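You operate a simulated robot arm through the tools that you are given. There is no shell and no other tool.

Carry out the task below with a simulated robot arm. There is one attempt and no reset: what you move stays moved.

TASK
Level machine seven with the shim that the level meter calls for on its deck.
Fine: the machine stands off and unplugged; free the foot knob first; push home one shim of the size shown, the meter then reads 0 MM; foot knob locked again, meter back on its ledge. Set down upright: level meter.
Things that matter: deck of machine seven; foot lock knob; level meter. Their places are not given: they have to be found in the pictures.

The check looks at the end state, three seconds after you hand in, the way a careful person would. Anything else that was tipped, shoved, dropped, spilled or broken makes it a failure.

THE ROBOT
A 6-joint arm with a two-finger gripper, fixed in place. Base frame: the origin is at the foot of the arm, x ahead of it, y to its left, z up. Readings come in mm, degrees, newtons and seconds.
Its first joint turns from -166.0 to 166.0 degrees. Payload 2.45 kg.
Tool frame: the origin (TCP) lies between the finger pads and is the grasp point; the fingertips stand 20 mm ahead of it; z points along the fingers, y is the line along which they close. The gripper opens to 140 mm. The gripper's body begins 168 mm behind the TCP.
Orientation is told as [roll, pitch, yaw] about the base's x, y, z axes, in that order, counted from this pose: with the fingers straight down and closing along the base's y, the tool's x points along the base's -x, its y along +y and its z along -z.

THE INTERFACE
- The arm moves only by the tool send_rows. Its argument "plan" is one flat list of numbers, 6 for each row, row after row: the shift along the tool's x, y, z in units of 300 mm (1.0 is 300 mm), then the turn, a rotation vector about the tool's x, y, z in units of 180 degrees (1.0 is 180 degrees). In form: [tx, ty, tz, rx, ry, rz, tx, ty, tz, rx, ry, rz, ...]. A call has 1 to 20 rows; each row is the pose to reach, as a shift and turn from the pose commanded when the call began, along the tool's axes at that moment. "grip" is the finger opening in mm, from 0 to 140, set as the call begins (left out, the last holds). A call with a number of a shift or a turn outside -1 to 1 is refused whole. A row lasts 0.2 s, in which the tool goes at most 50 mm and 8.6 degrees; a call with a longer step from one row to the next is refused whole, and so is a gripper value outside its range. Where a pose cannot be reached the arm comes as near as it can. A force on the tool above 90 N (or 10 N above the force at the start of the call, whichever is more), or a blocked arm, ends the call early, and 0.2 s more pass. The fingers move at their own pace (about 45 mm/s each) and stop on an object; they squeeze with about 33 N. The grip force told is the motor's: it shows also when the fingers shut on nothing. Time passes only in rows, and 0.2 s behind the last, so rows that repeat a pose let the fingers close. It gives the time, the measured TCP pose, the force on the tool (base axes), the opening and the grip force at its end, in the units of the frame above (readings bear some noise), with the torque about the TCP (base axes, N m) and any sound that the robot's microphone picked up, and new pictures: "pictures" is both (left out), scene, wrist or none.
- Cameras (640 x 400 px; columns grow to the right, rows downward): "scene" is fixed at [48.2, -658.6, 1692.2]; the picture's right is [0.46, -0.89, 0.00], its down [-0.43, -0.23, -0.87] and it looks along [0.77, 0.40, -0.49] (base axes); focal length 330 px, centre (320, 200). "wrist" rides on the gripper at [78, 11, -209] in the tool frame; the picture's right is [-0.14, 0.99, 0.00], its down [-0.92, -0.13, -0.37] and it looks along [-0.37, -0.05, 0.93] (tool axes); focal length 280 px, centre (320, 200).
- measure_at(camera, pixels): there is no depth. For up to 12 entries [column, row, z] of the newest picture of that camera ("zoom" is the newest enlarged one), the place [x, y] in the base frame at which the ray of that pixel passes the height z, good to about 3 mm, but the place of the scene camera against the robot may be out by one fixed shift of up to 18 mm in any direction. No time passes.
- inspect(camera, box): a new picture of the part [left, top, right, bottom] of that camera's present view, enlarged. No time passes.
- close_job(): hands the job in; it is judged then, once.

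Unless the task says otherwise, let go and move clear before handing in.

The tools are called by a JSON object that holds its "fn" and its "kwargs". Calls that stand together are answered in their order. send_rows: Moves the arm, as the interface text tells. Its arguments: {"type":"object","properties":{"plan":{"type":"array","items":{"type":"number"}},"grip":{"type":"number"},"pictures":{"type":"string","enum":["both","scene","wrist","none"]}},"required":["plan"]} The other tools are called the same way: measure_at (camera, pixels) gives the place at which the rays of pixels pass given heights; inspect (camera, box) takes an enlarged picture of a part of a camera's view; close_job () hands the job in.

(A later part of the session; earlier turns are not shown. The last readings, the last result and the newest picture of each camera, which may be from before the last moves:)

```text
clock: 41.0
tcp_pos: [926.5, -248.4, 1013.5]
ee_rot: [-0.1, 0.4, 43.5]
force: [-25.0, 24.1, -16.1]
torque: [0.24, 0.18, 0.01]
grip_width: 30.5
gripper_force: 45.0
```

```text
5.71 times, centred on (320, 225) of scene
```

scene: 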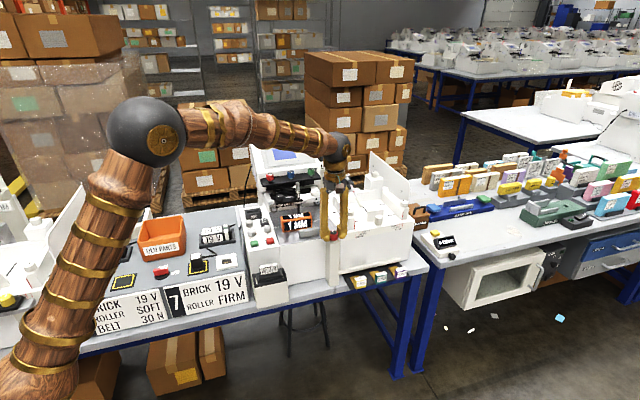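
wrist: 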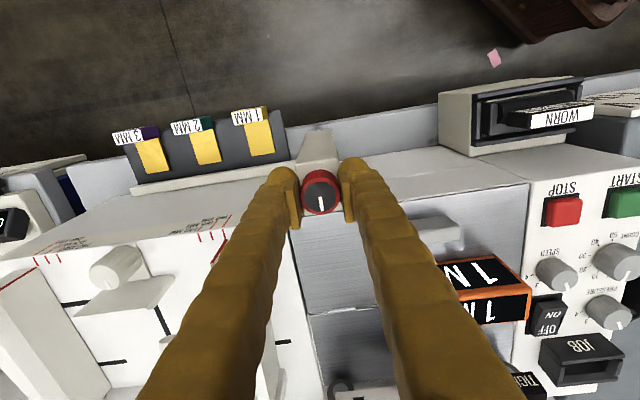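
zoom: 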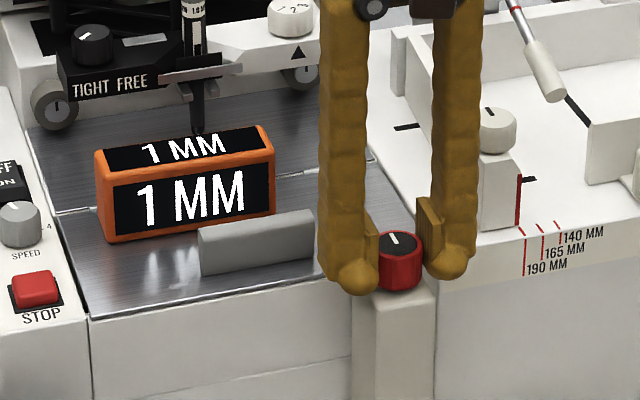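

The knob has turned ~90° counter-clockwise, pointer now into the machine, with no stop felt. I relieve the side load and try 12° more to feel for an end stop.

{"fn": "send_rows", "kwargs": {"plan": [0, 0.006, 0.002, 0, 0, 0, 0, 0.006, 0.002, 0, 0, 0, 0, 0.006, 0.002, 0, 0, -0.033, 0, 0.006, 0.002, 0, 0, -0.067], "pictures": "wrist"}}

{"fn": "inspect", "kwargs": {"camera": "wrist", "box": [270, 140, 370, 240]}}

```text
clock: 42.0
tcp_pos: [926.9, -248.2, 1014.6]
ee_rot: [-0.2, 0.4, 55.6]
force: [5.0, -6.3, -3.2]
torque: [-0.05, -0.04, -0.34]
grip_width: 30.2
gripper_force: 44.9
```

wrist: 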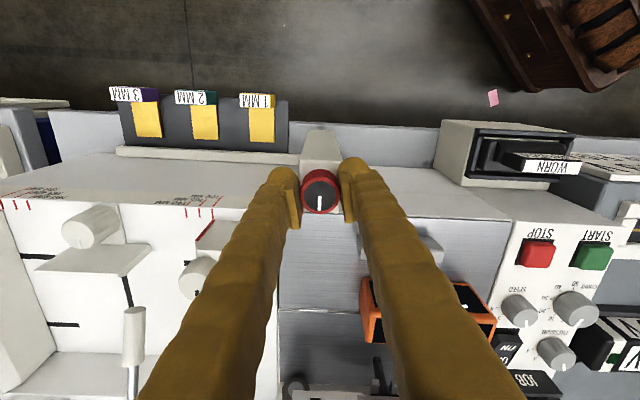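

```text
4.00 times, centred on (320, 190) of wrist
```

zoom: 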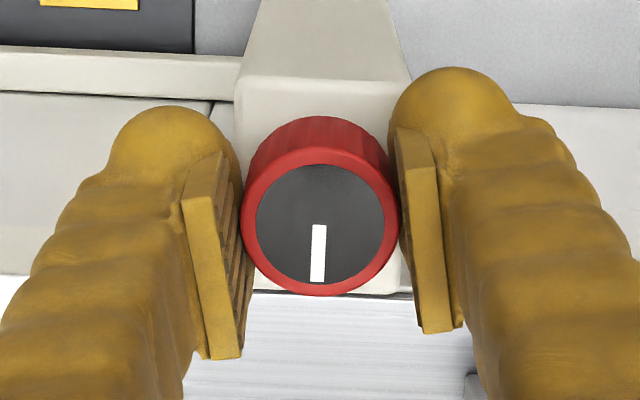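

The torque of -0.34 N·m and the small slip of the pointer show an end stop at ~90°: the knob is at its other end, i.e. free. I open and rise off the knob.

{"fn": "send_rows", "kwargs": {"plan": [0, 0, 0, 0, 0, 0.02, 0, 0, 0, 0, 0, 0.02], "pictures": "none"}}

{"fn": "send_rows", "kwargs": {"plan": [0, 0, 0, 0, 0, 0, 0, 0, 0, 0, 0, 0, 0, 0, -0.05, 0, 0, 0, 0, 0, -0.15, 0, 0, 0, 0, 0, -0.28, 0, 0, 0, 0, 0, -0.4, 0, 0, 0], "grip": 52}}

{"fn": "inspect", "kwargs": {"camera": "wrist", "box": [220, 80, 420, 280]}}

{"fn": "inspect", "kwargs": {"camera": "scene", "box": [280, 190, 360, 260]}}

```text
clock: 42.5
tcp_pos: [926.9, -247.3, 1013.8]
ee_rot: [-0.2, 0.3, 52.1]
force: [14.8, -14.6, 7.9]
torque: [-0.26, -0.11, 0.0]
grip_width: 30.2
gripper_force: 45.2
```

```text
clock: 44.0
tcp_pos: [926.2, -244.6, 1134.2]
ee_rot: [0.0, 0.4, 52.0]
force: [0.2, 0.0, -1.8]
torque: [0.01, 0.03, 0.0]
grip_width: 51.7
gripper_force: 0.1
```

scene: 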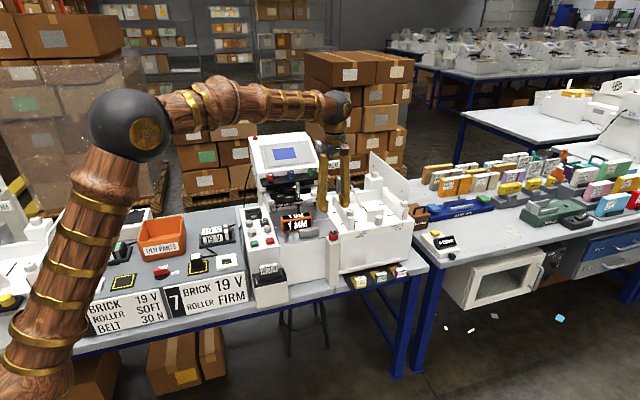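
wrist: 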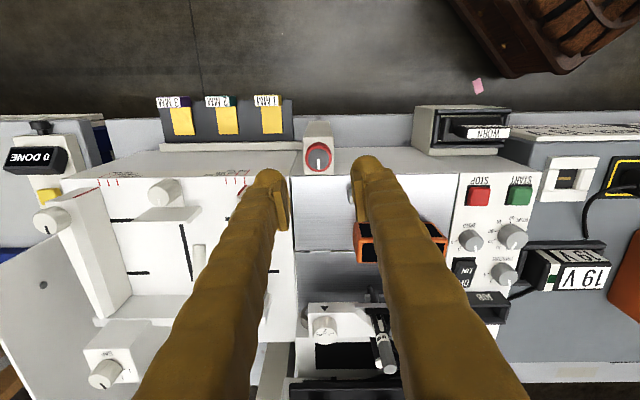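

```text
2.00 times, centred on (320, 180) of wrist
```

zoom: 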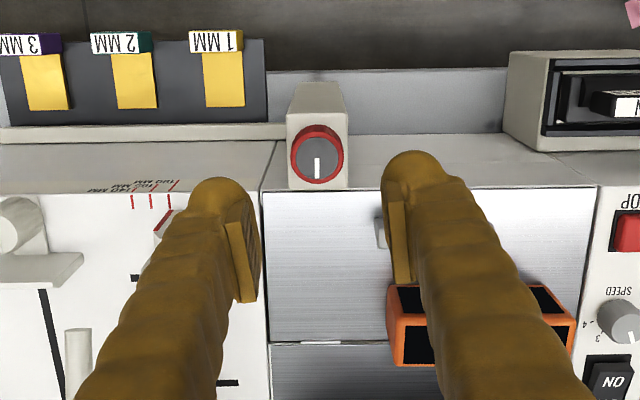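

```text
5.71 times, centred on (320, 225) of scene
```

zoom: 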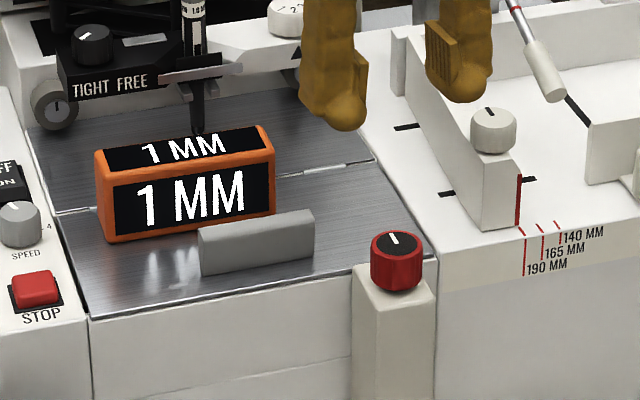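

The knob pointer now faces into the machine (free) and the meter still shows 1 MM. Next I need a low front view of the shim area: I back off in front of the bench and tilt the tool 40° toward the machine.

{"fn": "send_rows", "kwargs": {"plan": [0.13, 0.05, 0, 0, 0, 0.005, 0.26, 0.05, 0, 0, 0, 0.01, 0.39, 0, 0, 0, 0, 0.016, 0.39, -0.12, 0.0, 0, 0, 0.022, 0.39, -0.24, 0.05, 0, 0, 0.028, 0.39, -0.28, 0.15, 0, 0, 0.033, 0.39, -0.28, 0.3, 0, 0, 0.038], "pictures": "wrist"}}

```text
clock: 45.5
tcp_pos: [919.8, -390.5, 1043.9]
ee_rot: [-0.1, 0.4, 45.2]
force: [-0.8, 0.7, 1.1]
torque: [0.03, 0.01, 0.04]
grip_width: 52.1
gripper_force: 0.1
```

wrist: 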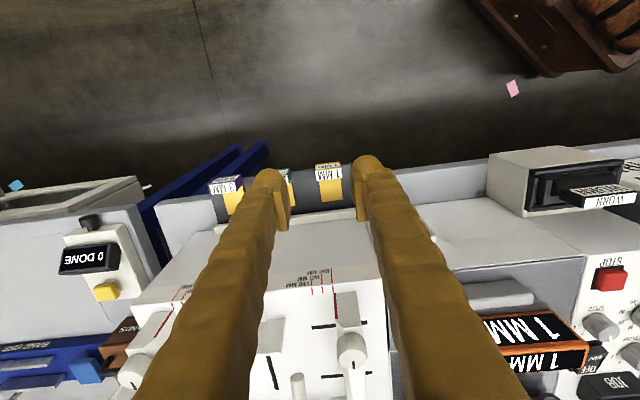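

Now above the shims' front side at (920,-390,1044). I back off, lower and tilt the tool 35° toward the machine for a frontal view.

{"fn": "send_rows", "kwargs": {"plan": [0.06, 0, 0.07, 0, -0.035, 0, 0.12, 0, 0.14, 0, -0.07, 0, 0.16, 0, 0.21, 0, -0.105, 0, 0.2, 0, 0.28, 0, -0.14, 0, 0.22, 0, 0.33, 0, -0.175, 0, 0.24, 0, 0.37, 0, -0.2, 0]}}

{"fn": "inspect", "kwargs": {"camera": "wrist", "box": [200, 80, 440, 260]}}

```text
clock: 47.0
tcp_pos: [868.4, -441.4, 932.7]
ee_rot: [-0.2, -35.7, 45.3]
force: [0.9, -0.2, -0.2]
torque: [0.0, 0.04, 0.0]
grip_width: 51.9
gripper_force: 0.1
```

scene: 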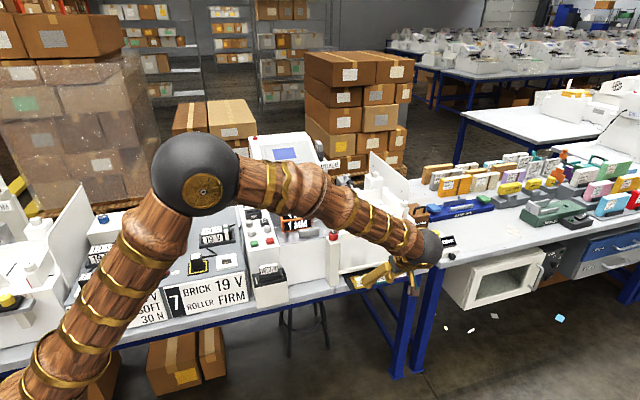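
wrist: 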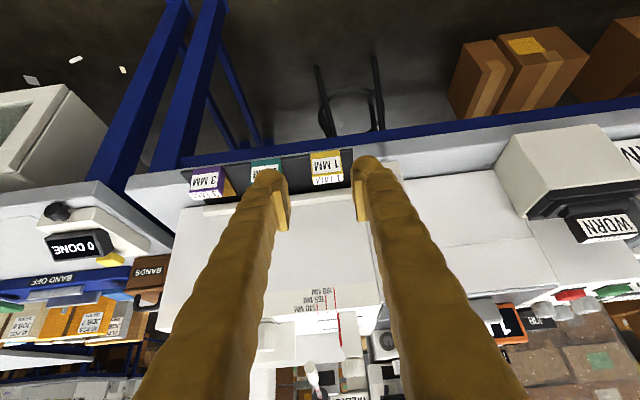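

```text
2.22 times, centred on (320, 170) of wrist
```

zoom: 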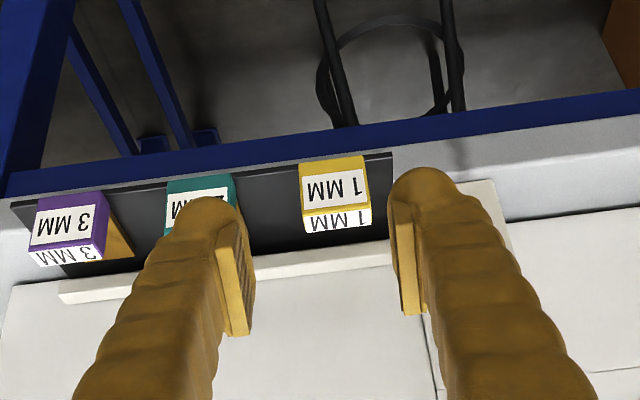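

I see the handle of the 1 MM shim at (327,165) in front of the cream strip. I enlarge the strip to look for the slot.

{"fn": "inspect", "kwargs": {"camera": "wrist", "box": [280, 140, 370, 220]}}

{"fn": "inspect", "kwargs": {"camera": "wrist", "box": [180, 140, 280, 230]}}

{"fn": "inspect", "kwargs": {"camera": "scene", "box": [310, 235, 420, 300]}}

{"fn": "measure_at", "kwargs": {"camera": "wrist", "pixels": [[311, 153, 800], [342, 150, 800], [313, 176, 805], [343, 172, 805], [311, 153, 770], [342, 150, 770], [320, 190, 790]]}}

```text
5.00 times, centred on (325, 180) of wrist
```

zoom: 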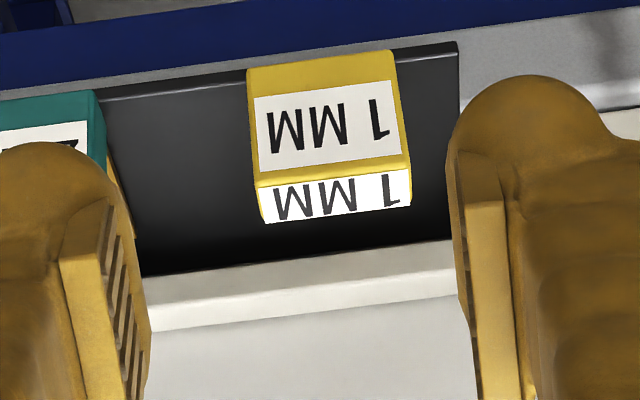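

```text
4.44 times, centred on (230, 185) of wrist
```

zoom: 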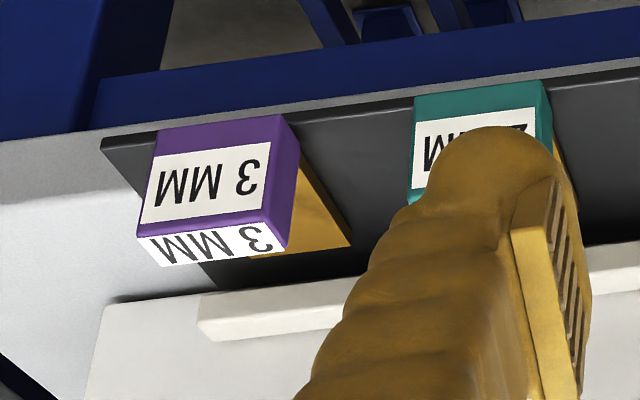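

```text
5.82 times, centred on (365, 268) of scene
```

zoom: 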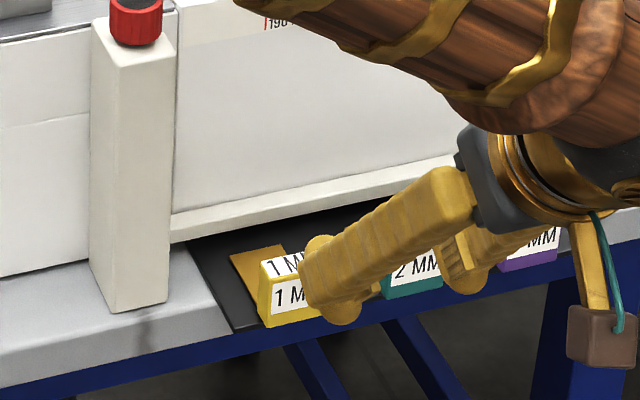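

```text
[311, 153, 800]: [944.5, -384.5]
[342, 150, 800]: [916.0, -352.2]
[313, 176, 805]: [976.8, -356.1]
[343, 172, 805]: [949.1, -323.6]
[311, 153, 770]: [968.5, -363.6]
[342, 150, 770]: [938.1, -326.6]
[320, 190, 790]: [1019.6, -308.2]
```

The mat runs under the cream strip, so the strip seems to form a slot the tongue slides into. I'll measure the handle more carefully for height.

{"fn": "measure_at", "kwargs": {"camera": "wrist", "pixels": [[328, 179, 790], [328, 179, 800], [328, 179, 810], [328, 179, 820], [312, 177, 810], [343, 173, 810], [310.6, 154, 775], [339.6, 150, 775], [325, 233, 800], [310, 208, 790], [300, 200, 790], [372, 149, 775]]}}

```text
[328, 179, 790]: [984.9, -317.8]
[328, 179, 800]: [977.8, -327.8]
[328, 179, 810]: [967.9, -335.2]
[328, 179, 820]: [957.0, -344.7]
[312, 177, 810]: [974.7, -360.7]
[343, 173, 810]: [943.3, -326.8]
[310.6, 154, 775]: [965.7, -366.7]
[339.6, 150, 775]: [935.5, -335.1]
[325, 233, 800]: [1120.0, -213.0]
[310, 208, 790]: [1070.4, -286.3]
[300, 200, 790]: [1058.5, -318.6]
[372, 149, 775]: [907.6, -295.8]
```

The 1 MM handle spans roughly u 897–944, n 406–425 (front to back), z 789–832, and the strip's front is near n≈495. I bring the fingers (opening 16 mm) down to just in front of the handle, keeping the 36° tilt.

{"fn": "send_rows", "kwargs": {"plan": [0.011, 0.005, 0.105, 0, 0, 0, 0.022, 0.01, 0.211, 0, 0, 0, 0.034, 0.015, 0.316, 0, 0, 0, 0.0448, 0.02, 0.422, 0, 0, 0, 0.0448, 0.02, 0.422, 0, 0, 0], "grip": 16}}

{"fn": "inspect", "kwargs": {"camera": "wrist", "box": [220, 100, 420, 280]}}

{"fn": "inspect", "kwargs": {"camera": "scene", "box": [310, 225, 430, 310]}}

```text
clock: 48.1
tcp_pos: [907.8, -394.4, 820.9]
ee_rot: [-0.1, -35.6, 45.2]
force: [0.5, -0.4, -0.2]
torque: [0.02, -0.01, 0.01]
grip_width: 16.2
gripper_force: 0.2
```

scene: 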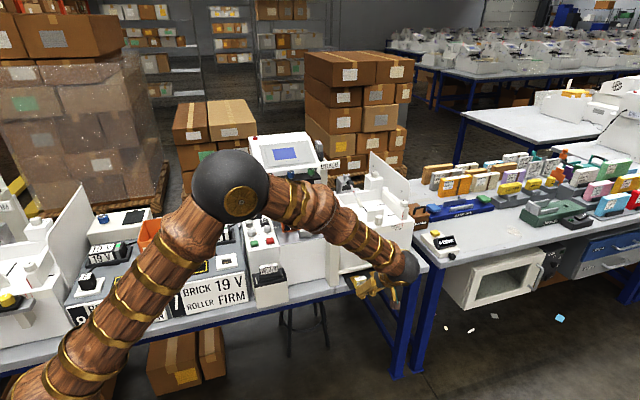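
wrist: 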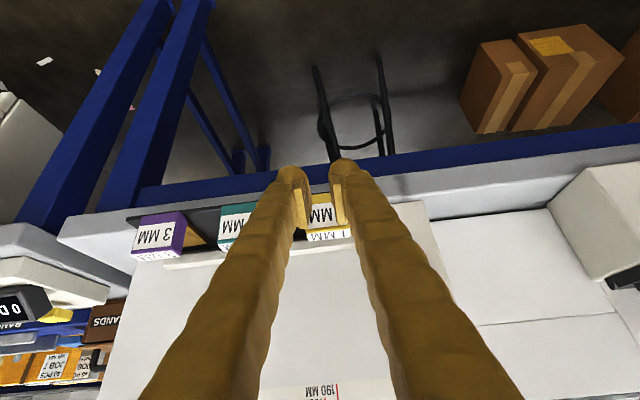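

```text
2.22 times, centred on (320, 190) of wrist
```

zoom: 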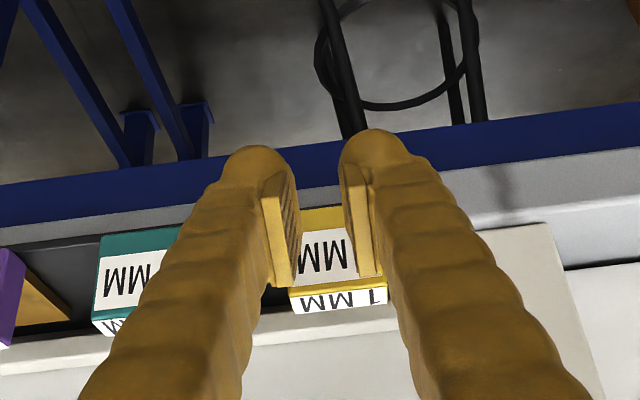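

```text
4.71 times, centred on (370, 268) of scene
```

zoom: 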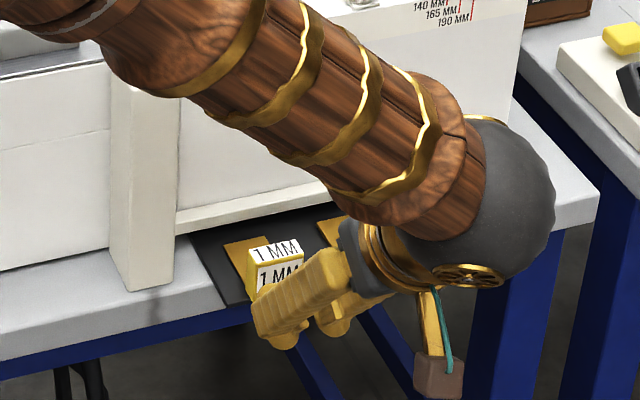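

The fingers are just in front of the yellow handle. I verify the lateral alignment by measuring the handle's top corners in this view.

{"fn": "measure_at", "kwargs": {"camera": "wrist", "pixels": [[305.6, 231.4, 832], [350, 227, 832], [305.6, 231.4, 826], [350, 227, 826], [309, 240.5, 832], [350, 236, 832], [258, 213, 832]]}}

```text
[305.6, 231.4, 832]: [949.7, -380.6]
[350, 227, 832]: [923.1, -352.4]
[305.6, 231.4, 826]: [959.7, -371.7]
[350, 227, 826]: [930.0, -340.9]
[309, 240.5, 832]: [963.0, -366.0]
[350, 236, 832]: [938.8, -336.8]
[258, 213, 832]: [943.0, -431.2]
```

Alignment is good (handle centre u≈921, fingers u≈921). I push forward 32 mm slowly and watch force and pictures.

{"fn": "send_rows", "kwargs": {"plan": [-0.0217, 0, 0.0155, 0, 0, 0, -0.0434, 0, 0.031, 0, 0, 0, -0.065, 0, 0.0466, 0, 0, 0, -0.0867, 0, 0.0621, 0, 0, 0]}}

{"fn": "inspect", "kwargs": {"camera": "wrist", "box": [220, 100, 420, 280]}}

{"fn": "inspect", "kwargs": {"camera": "scene", "box": [310, 225, 430, 310]}}

```text
clock: 49.1
tcp_pos: [929.4, -371.6, 822.5]
ee_rot: [-0.2, -35.6, 45.3]
force: [-1.1, 0.4, 0.8]
torque: [0.02, 0.01, -0.02]
grip_width: 15.8
gripper_force: 0.0
```

scene: 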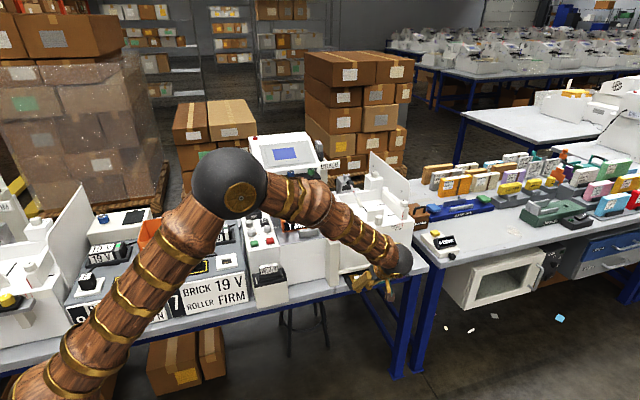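
wrist: 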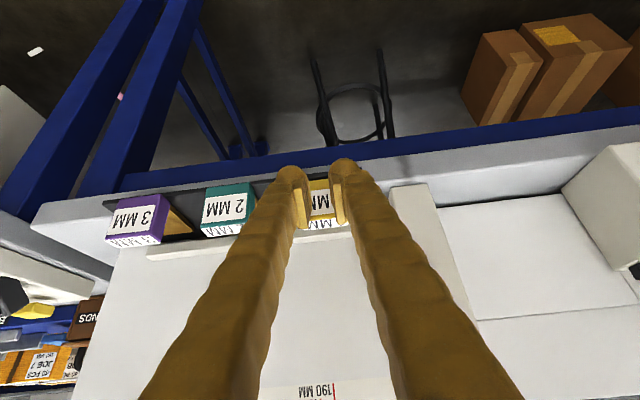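

```text
2.22 times, centred on (320, 190) of wrist
```

zoom: 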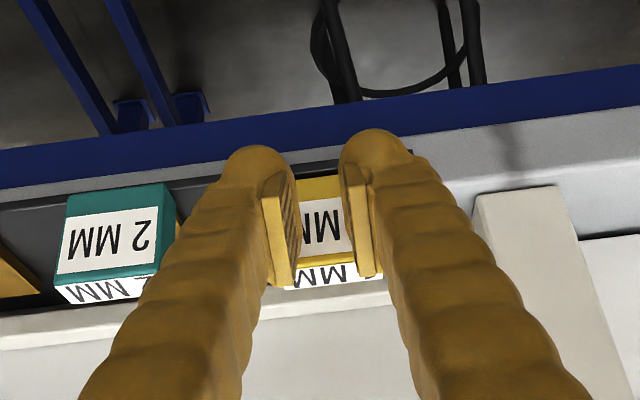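

```text
4.71 times, centred on (370, 268) of scene
```

zoom: 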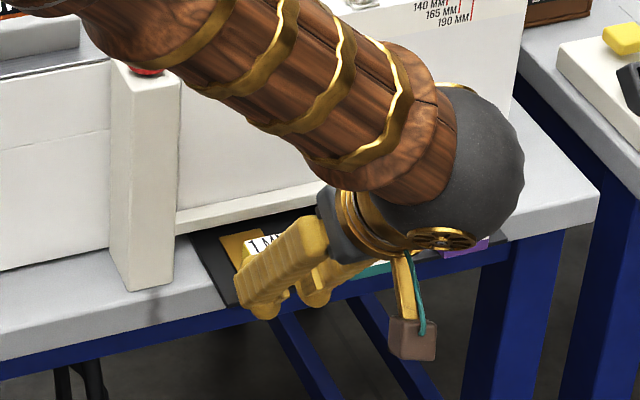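

No contact force yet at n≈394. I advance another 20 mm.

{"fn": "send_rows", "kwargs": {"plan": [-0.0136, 0, 0.0097, 0, 0, 0, -0.0271, 0, 0.0194, 0, 0, 0, -0.0407, 0, 0.0291, 0, 0, 0, -0.0542, 0, 0.0388, 0, 0, 0]}}

{"fn": "inspect", "kwargs": {"camera": "wrist", "box": [220, 100, 420, 280]}}

{"fn": "inspect", "kwargs": {"camera": "scene", "box": [310, 225, 430, 310]}}

```text
clock: 50.1
tcp_pos: [944.8, -356.3, 823.3]
ee_rot: [0.0, -35.5, 45.3]
force: [0.1, -0.1, -1.0]
torque: [-0.01, -0.01, -0.01]
grip_width: 15.9
gripper_force: 0.1
```

scene: 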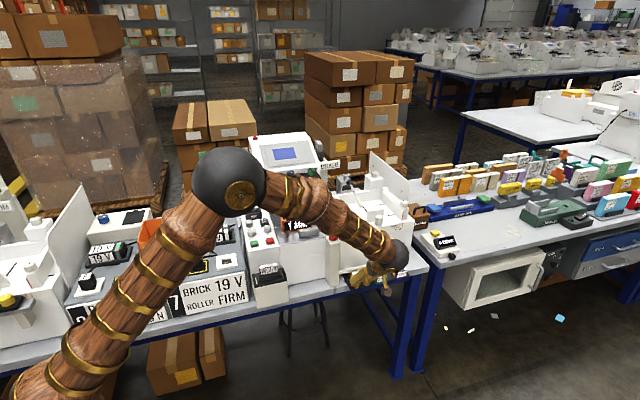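
wrist: 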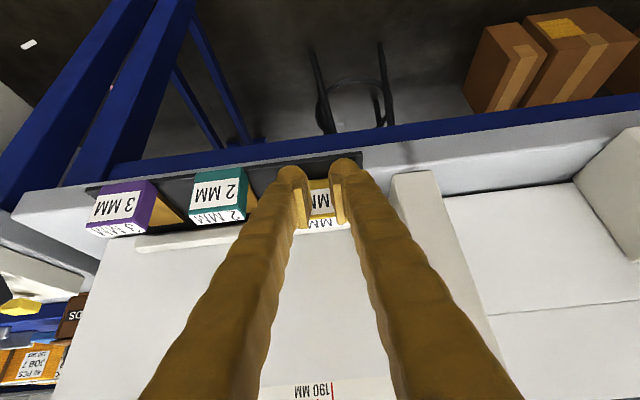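

```text
2.22 times, centred on (320, 190) of wrist
```

zoom: 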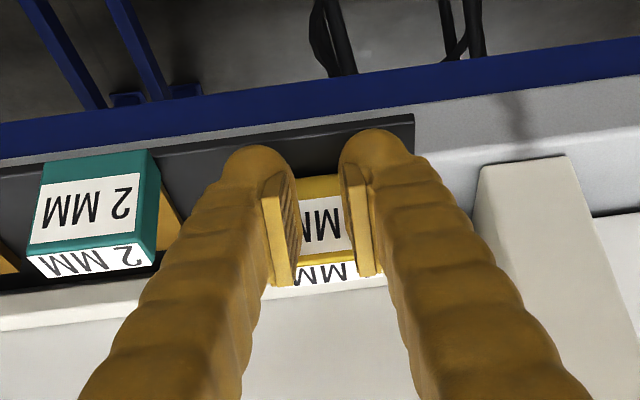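

```text
4.71 times, centred on (370, 268) of scene
```

zoom: 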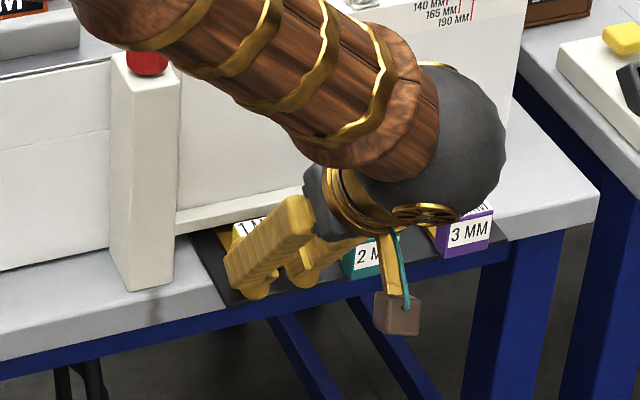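

The handle now moves with the fingers (its place in the view is constant while 2 MM recedes), with negligible force. I keep pushing another 20 mm.

{"fn": "send_rows", "kwargs": {"plan": [-0.0136, 0, 0.0097, 0, 0, 0, -0.0271, 0, 0.0194, 0, 0, 0, -0.0407, 0, 0.0291, 0, 0, 0, -0.0542, 0, 0.0388, 0, 0, 0]}}

{"fn": "inspect", "kwargs": {"camera": "wrist", "box": [220, 100, 420, 280]}}

{"fn": "inspect", "kwargs": {"camera": "scene", "box": [260, 190, 430, 310]}}

```text
clock: 51.1
tcp_pos: [952.6, -350.7, 821.5]
ee_rot: [-0.1, -35.5, 45.1]
force: [-7.5, -7.6, 1.1]
torque: [-0.06, -0.08, 0.0]
grip_width: 15.8
gripper_force: 0.1
stopped in row 4: the force on the tool passed its limit at 104 N (the readings are from after the stop); the commanded pose is now the measured one
```

scene: 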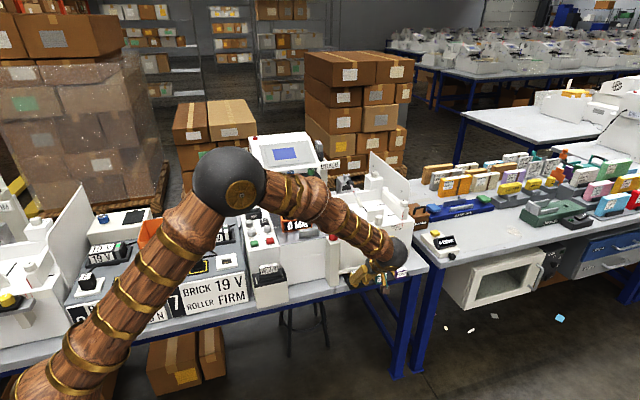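
wrist: 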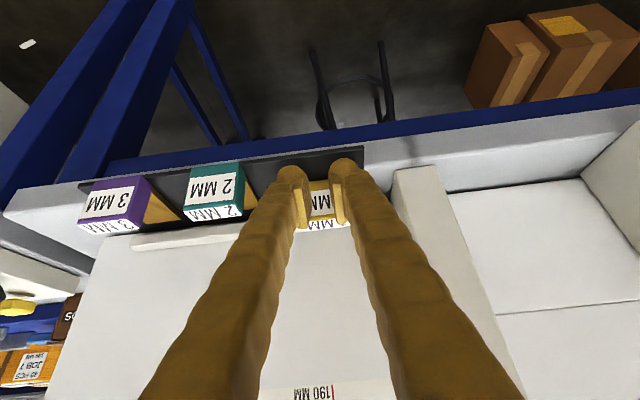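

```text
2.22 times, centred on (320, 190) of wrist
```

zoom: 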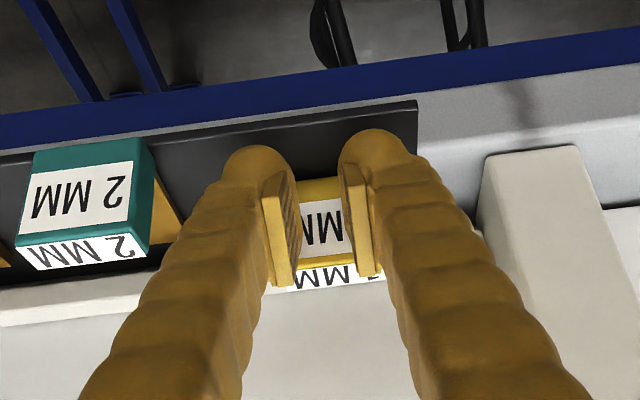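

```text
3.33 times, centred on (345, 250) of scene
```

zoom: 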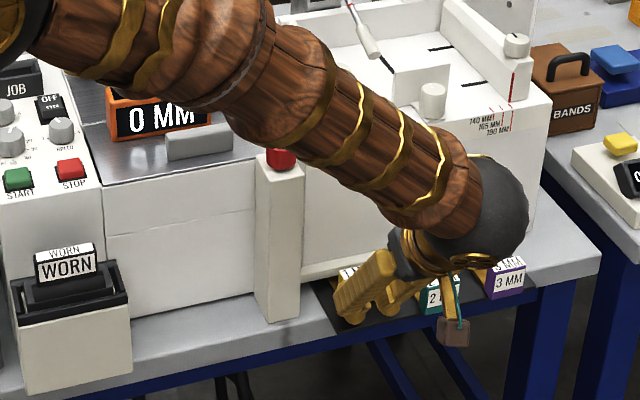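

The push reached a hard stop and the meter now reads "0 MM" in the scene. I back straight off and rise to verify.

{"fn": "send_rows", "kwargs": {"plan": [0.054, 0, -0.039, 0, 0, 0, 0.108, 0, -0.078, 0, 0, 0, 0.163, 0, -0.116, 0, 0, 0, 0.217, 0, -0.155, 0, 0, 0, 0.144, 0, -0.257, 0, 0, 0, 0.071, 0, -0.358, 0, 0, 0, -0.002, 0, -0.46, 0, 0, 0, -0.074, 0, -0.5615, 0, 0, 0]}}

{"fn": "inspect", "kwargs": {"camera": "wrist", "box": [180, 80, 420, 280]}}

{"fn": "inspect", "kwargs": {"camera": "scene", "box": [260, 190, 430, 310]}}

```text
clock: 52.9
tcp_pos: [895.9, -407.3, 974.0]
ee_rot: [0.0, -35.5, 45.1]
force: [-0.4, -0.3, -0.1]
torque: [0.01, 0.02, -0.01]
grip_width: 16.3
gripper_force: 0.0
```

scene: 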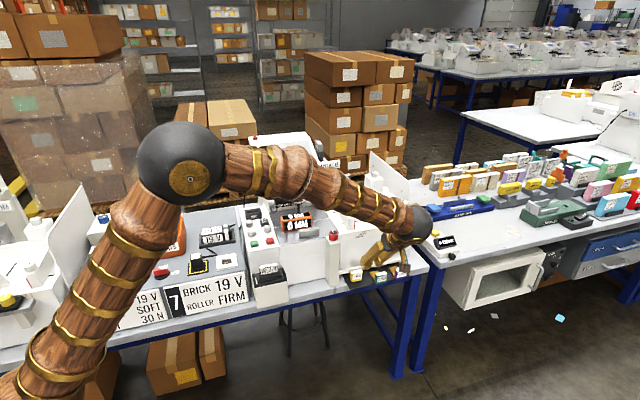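
wrist: 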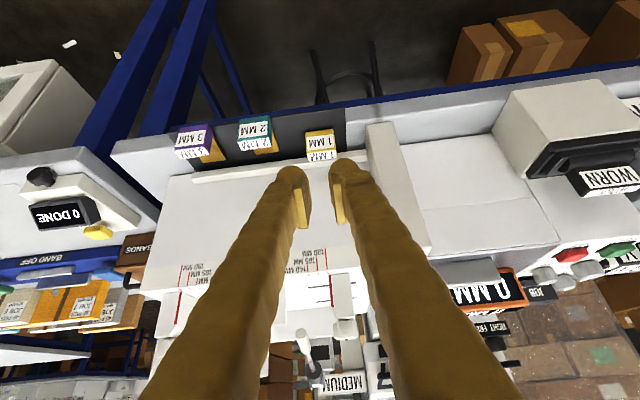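

```text
2.00 times, centred on (300, 180) of wrist
```

zoom: 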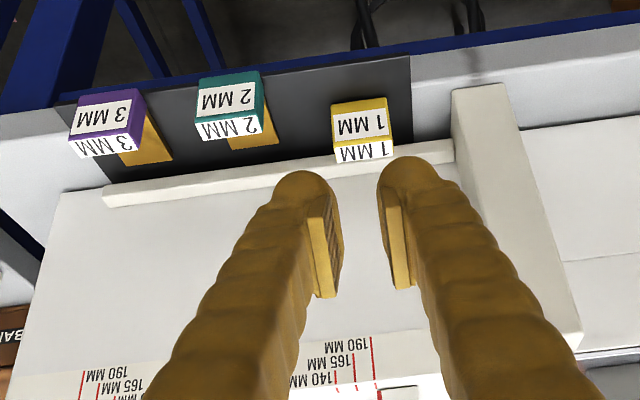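

```text
3.33 times, centred on (345, 250) of scene
```

zoom: 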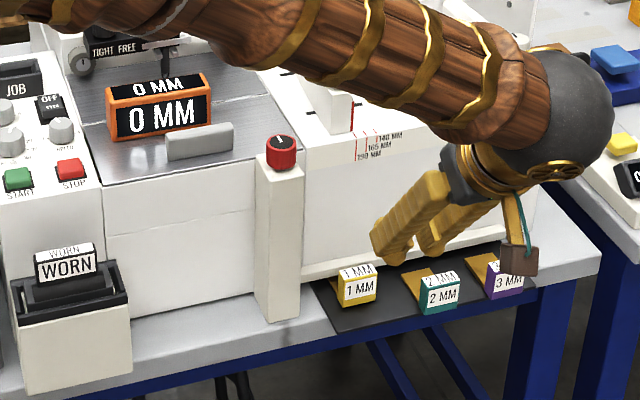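

The 1 MM shim sits home against the strip and the meter reads 0 MM. Next I straighten the tool while moving back above the knob to lock it again.

{"fn": "send_rows", "kwargs": {"plan": [-0.112, 0.05, -0.027, 0, 0.033, 0, -0.223, 0.101, -0.054, 0, 0.066, 0, -0.335, 0.151, -0.08, 0, 0.0985, 0, -0.446, 0.202, -0.107, 0, 0.131, 0, -0.558, 0.252, -0.134, 0, 0.164, 0, -0.669, 0.303, -0.161, 0, 0.197, 0], "grip": 52}}

{"fn": "inspect", "kwargs": {"camera": "wrist", "box": [220, 80, 420, 280]}}

```text
clock: 54.3
tcp_pos: [926.4, -245.4, 1128.2]
ee_rot: [0.0, 0.1, 45.1]
force: [-0.7, -0.4, 0.4]
torque: [0.0, 0.0, 0.02]
grip_width: 51.9
gripper_force: 0.0
```

scene: 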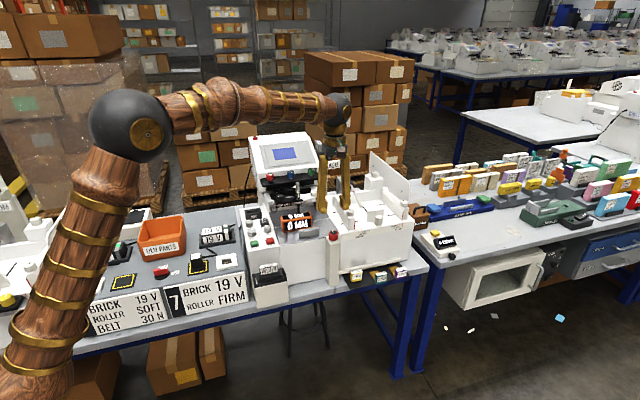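
wrist: 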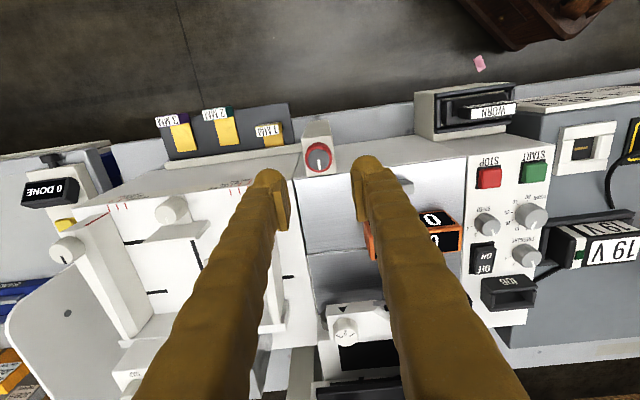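

```text
2.00 times, centred on (320, 180) of wrist
```

zoom: 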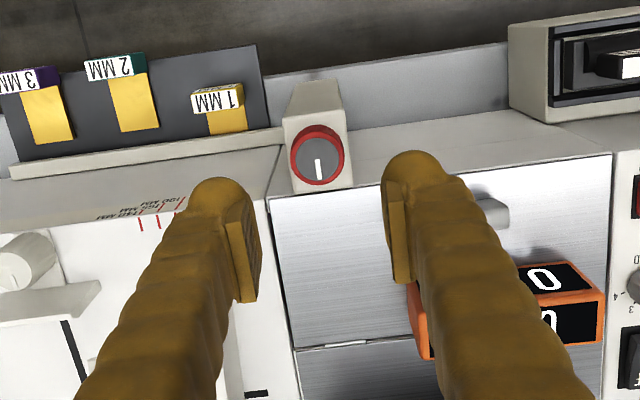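

Pointer is still toward the machine. I descend onto the knob with a slight extra yaw, then close.

{"fn": "send_rows", "kwargs": {"plan": [0.003, -0.006, 0.1, 0, 0, -0.01, 0.003, -0.006, 0.2, 0, 0, -0.02, 0.003, -0.006, 0.3, 0, 0, -0.027, 0.003, -0.006, 0.35, 0, 0, -0.027, 0.003, -0.006, 0.384, 0, 0, -0.027], "grip": 48, "pictures": "wrist"}}

{"fn": "inspect", "kwargs": {"camera": "wrist", "box": [260, 130, 380, 250]}}

{"fn": "measure_at", "kwargs": {"camera": "wrist", "pixels": [[320, 190, 1011], [303, 190, 1011], [337, 190, 1011]]}}

```text
clock: 55.5
tcp_pos: [927.9, -247.6, 1011.5]
ee_rot: [0.0, 0.1, 49.9]
force: [-0.8, 0.1, -0.1]
torque: [-0.03, -0.01, 0.0]
grip_width: 48.2
gripper_force: 0.0
```

wrist: 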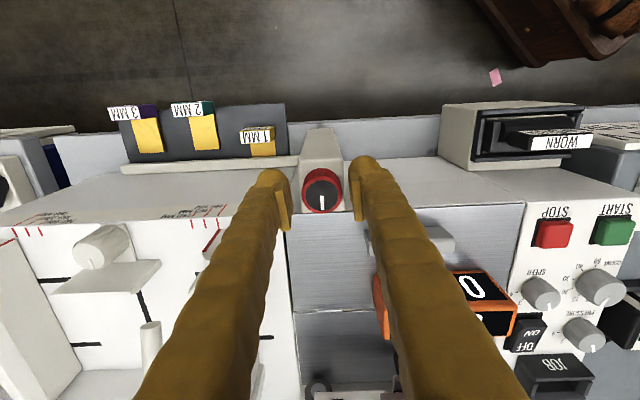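

```text
3.33 times, centred on (320, 190) of wrist
```

zoom: 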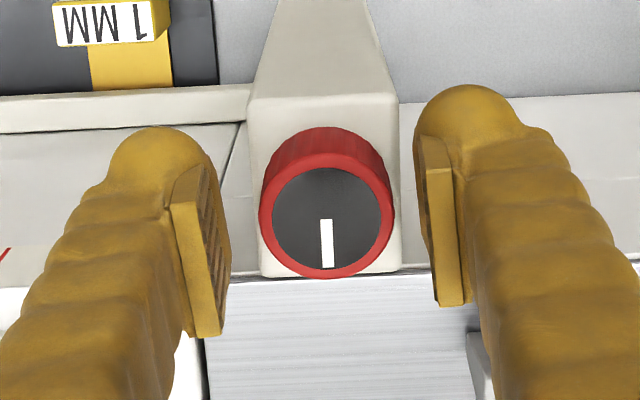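

```text
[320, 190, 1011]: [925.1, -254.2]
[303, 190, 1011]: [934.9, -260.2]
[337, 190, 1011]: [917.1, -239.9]
```

The knob is centred between the fingers. I close on it.

{"fn": "measure_at", "kwargs": {"camera": "wrist", "pixels": [[321.8, 196.6, 1011]]}}

{"fn": "send_rows", "kwargs": {"plan": [0, 0, 0, 0, 0, 0, 0, 0, 0, 0, 0, 0, 0, 0, 0, 0, 0, 0, 0, 0, 0, 0, 0, 0], "grip": 5, "pictures": "none"}}

```text
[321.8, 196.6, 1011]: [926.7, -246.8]
```

```text
clock: 56.5
tcp_pos: [927.8, -245.8, 1011.0]
ee_rot: [0.1, 0.1, 50.0]
force: [-32.6, 30.5, -1.6]
torque: [0.34, 0.31, 0.0]
grip_width: 30.2
gripper_force: 44.9
```

A 44 N side force along -u shows a small offset; I shift ~2.3 mm that way, then start turning clockwise 30°.

{"fn": "send_rows", "kwargs": {"plan": [0, 0.0075, 0, 0, 0, 0, 0, 0.0075, 0, 0, 0, 0], "pictures": "none"}}

{"fn": "send_rows", "kwargs": {"plan": [0, 0, 0, 0, 0, 0.033, 0, 0, 0, 0, 0, 0.067, 0, 0, 0, 0, 0, 0.1, 0, 0, 0, 0, 0, 0.133, 0, 0, 0, 0, 0, 0.167], "pictures": "wrist"}}

{"fn": "inspect", "kwargs": {"camera": "wrist", "box": [270, 140, 370, 240]}}

```text
clock: 57.1
tcp_pos: [927.5, -245.9, 1011.8]
ee_rot: [-0.1, -0.1, 49.9]
force: [-2.2, 15.0, -10.5]
torque: [0.13, -0.02, 0.0]
grip_width: 30.6
gripper_force: 45.1
```

```text
clock: 58.3
tcp_pos: [927.7, -246.8, 1010.4]
ee_rot: [-0.1, 0.0, 19.9]
force: [20.4, -12.1, -20.0]
torque: [0.15, -0.31, 0.05]
grip_width: 30.3
gripper_force: 45.1
```

wrist: 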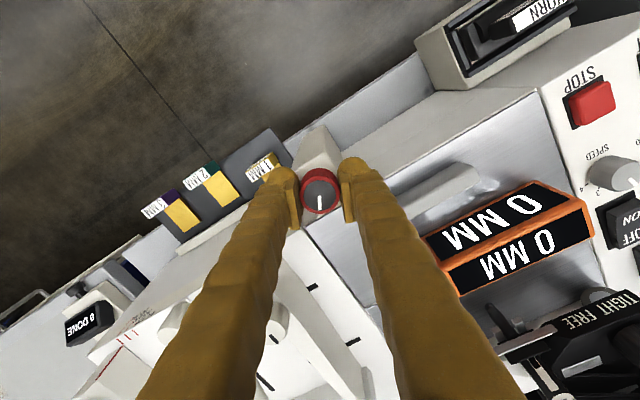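

```text
4.00 times, centred on (320, 190) of wrist
```

zoom: 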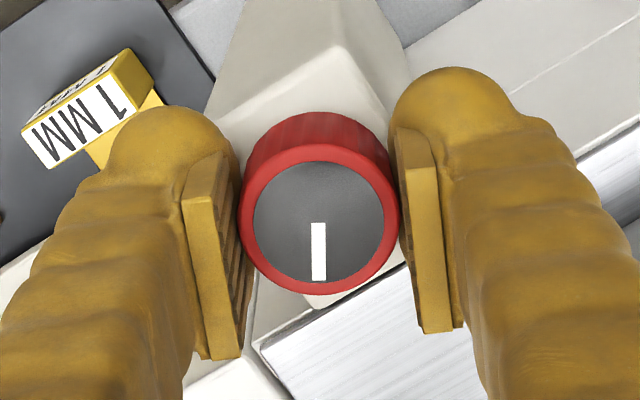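

The knob follows the gripper and the meter still shows 0 MM. I relieve the side load and turn another 35° clockwise.

{"fn": "send_rows", "kwargs": {"plan": [-0.0027, -0.0034, 0.002, 0, 0, 0, -0.0027, -0.0034, 0.002, 0, 0, 0.04, -0.0027, -0.0034, 0.002, 0, 0, 0.08, -0.0027, -0.0034, 0.002, 0, 0, 0.12, -0.0027, -0.0034, 0.002, 0, 0, 0.16, -0.0027, -0.0034, 0.002, 0, 0, 0.195], "pictures": "none"}}

```text
clock: 59.7
tcp_pos: [927.7, -246.8, 1010.9]
ee_rot: [-0.1, 0.1, -15.5]
force: [-3.3, -29.2, -8.0]
torque: [-0.29, 0.1, 0.09]
grip_width: 30.6
gripper_force: 44.4
```

Turned ≈65° so far. I correct the side load and turn another 28° clockwise toward the lock stop.

{"fn": "send_rows", "kwargs": {"plan": [-0.0007, -0.0045, 0.001, 0, 0, 0, -0.0007, -0.0045, 0.001, 0, 0, 0.04, -0.0007, -0.0045, 0.001, 0, 0, 0.08, -0.0007, -0.0045, 0.001, 0, 0, 0.12, -0.0007, -0.0045, 0.001, 0, 0, 0.156], "pictures": "wrist"}}

{"fn": "inspect", "kwargs": {"camera": "wrist", "box": [270, 140, 370, 240]}}

```text
clock: 60.9
tcp_pos: [928.7, -249.1, 1012.0]
ee_rot: [-0.1, 0.0, -43.4]
force: [-9.7, -24.0, -5.0]
torque: [-0.33, -0.03, 0.6]
grip_width: 30.6
gripper_force: 45.6
```

wrist: 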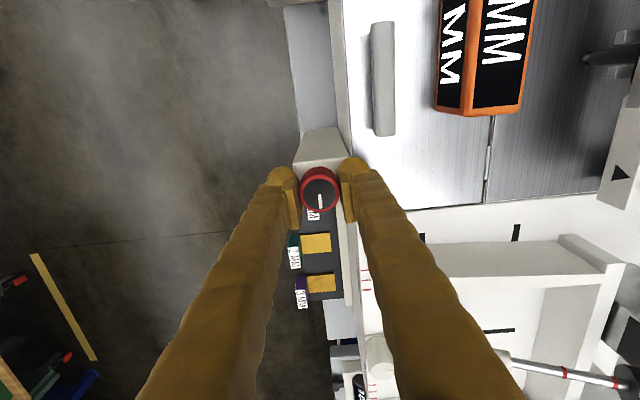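

```text
4.00 times, centred on (320, 190) of wrist
```

zoom: 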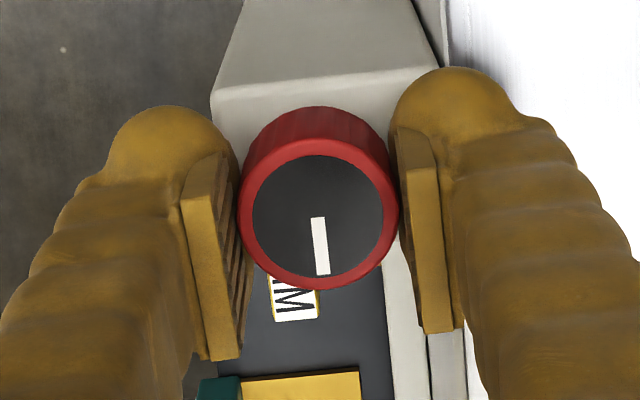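

The torque rose to 0.6 N·m with slight slip: the knob is at its lock stop again, pointer same world angle as at the start. I relieve the torque, open and rise.

{"fn": "send_rows", "kwargs": {"plan": [0, 0, 0, 0, 0, 0, 0, -0.003, 0, 0, 0, 0], "pictures": "none"}}

{"fn": "send_rows", "kwargs": {"plan": [0, 0, 0, 0, 0, 0, 0, 0, 0, 0, 0, 0, 0, 0, -0.04, 0, 0, 0, 0, 0, -0.14, 0, 0, 0, 0, 0, -0.28, 0, 0, 0, 0, 0, -0.42, 0, 0, 0], "grip": 48}}

{"fn": "inspect", "kwargs": {"camera": "wrist", "box": [270, 110, 390, 230]}}

{"fn": "inspect", "kwargs": {"camera": "scene", "box": [270, 190, 400, 290]}}

```text
clock: 61.5
tcp_pos: [928.2, -249.2, 1012.1]
ee_rot: [0.0, -0.1, -43.3]
force: [8.7, -24.5, -6.8]
torque: [-0.23, -0.08, 0.17]
grip_width: 31.0
gripper_force: 44.8
```

```text
clock: 62.9
tcp_pos: [926.9, -248.2, 1137.4]
ee_rot: [-0.1, 0.0, -43.4]
force: [-0.6, 0.3, -0.6]
torque: [0.0, 0.03, 0.0]
grip_width: 48.0
gripper_force: 0.0
```

scene: 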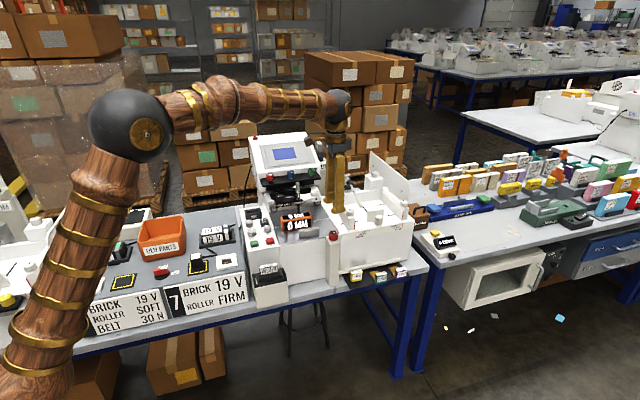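
wrist: 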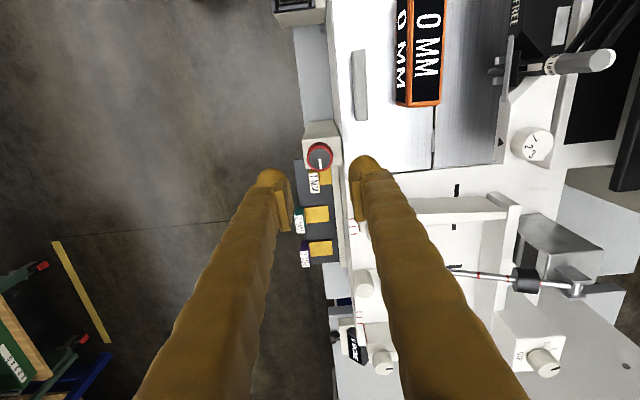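

```text
3.33 times, centred on (330, 170) of wrist
```

zoom: 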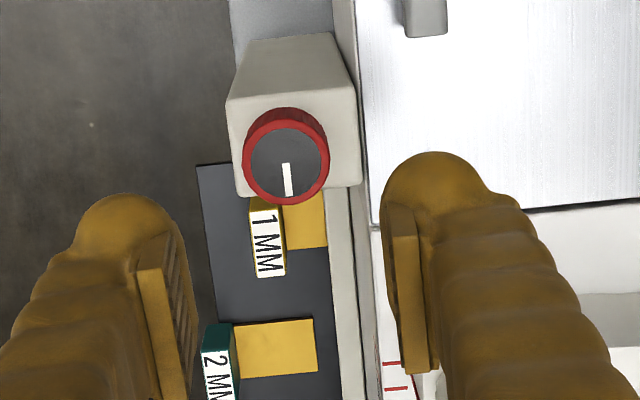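

```text
4.00 times, centred on (335, 240) of scene
```

zoom: 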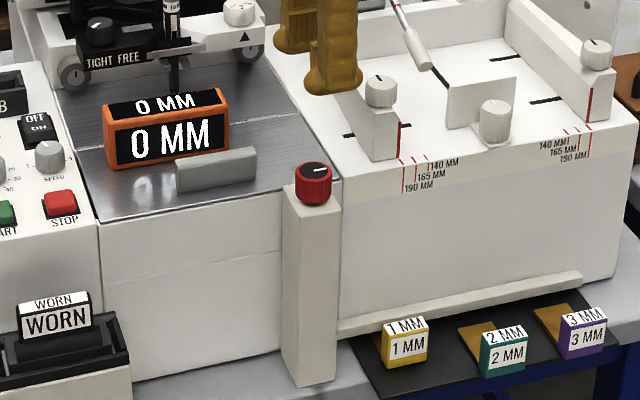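

The knob pointer is back at its locked direction, the shim is under the strip and the meter shows 0 MM. Now I go back above the meter to return it to its ledge.

{"fn": "send_rows", "kwargs": {"plan": [0.089, 0.101, 0, 0, 0, 0.0035, 0.178, 0.203, 0, 0, 0, 0.007, 0.266, 0.304, 0, 0, 0, 0.0105, 0.355, 0.405, 0, 0, 0, 0.0139], "grip": 58}}

{"fn": "inspect", "kwargs": {"camera": "wrist", "box": [220, 80, 420, 280]}}

```text
clock: 63.9
tcp_pos: [933.9, -87.7, 1139.2]
ee_rot: [-0.1, 0.0, -45.9]
force: [1.1, 0.0, -0.4]
torque: [0.0, 0.03, -0.01]
grip_width: 58.0
gripper_force: 0.1
```

scene: 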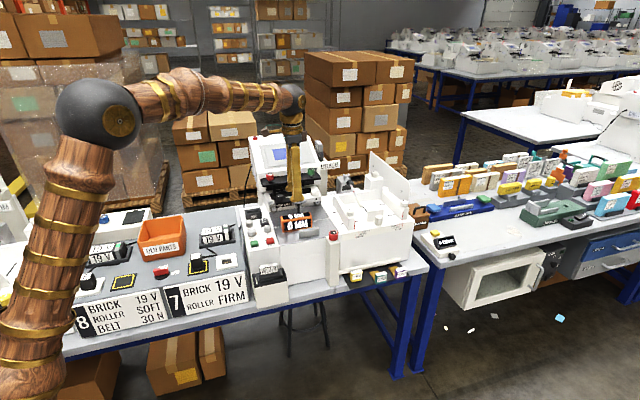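
wrist: 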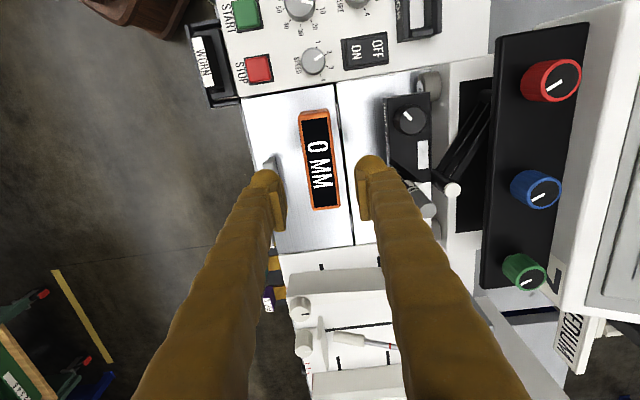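

```text
2.00 times, centred on (320, 180) of wrist
```

zoom: 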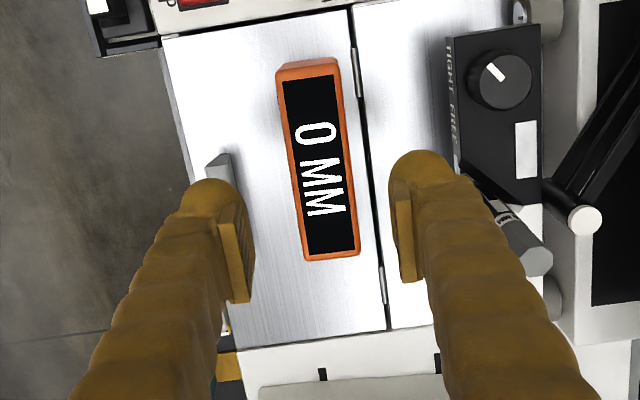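

Meter is still upright between the fingers, reading 0 MM. I descend to the same grasp height with 54 mm opening.

{"fn": "send_rows", "kwargs": {"plan": [0, 0, 0.12, 0, 0, 0, 0, 0, 0.24, 0, 0, 0, 0, 0, 0.34, 0, 0, 0, 0, 0, 0.39, 0, 0, 0, 0, 0, 0.412, 0, 0, 0], "grip": 54, "pictures": "wrist"}}

{"fn": "inspect", "kwargs": {"camera": "wrist", "box": [220, 80, 420, 280]}}

```text
clock: 65.1
tcp_pos: [934.8, -87.1, 1013.6]
ee_rot: [-0.1, -0.1, -45.8]
force: [0.1, 0.2, 0.6]
torque: [-0.02, -0.02, -0.01]
grip_width: 53.9
gripper_force: 0.1
```

wrist: 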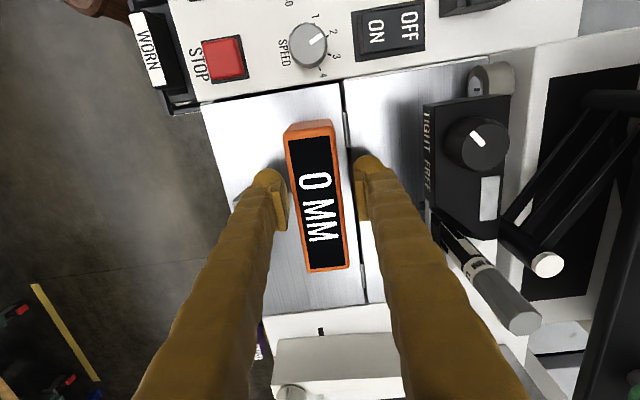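

```text
2.00 times, centred on (320, 180) of wrist
```

zoom: 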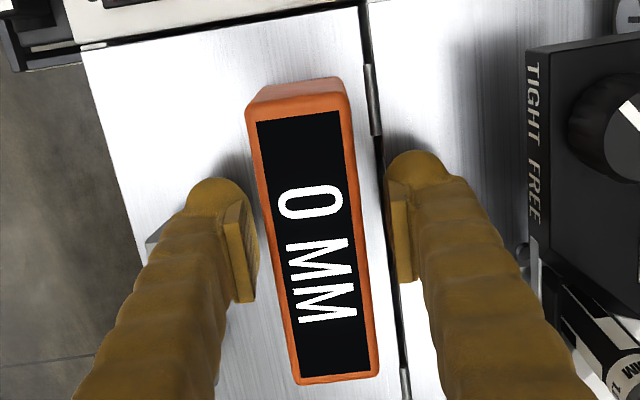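

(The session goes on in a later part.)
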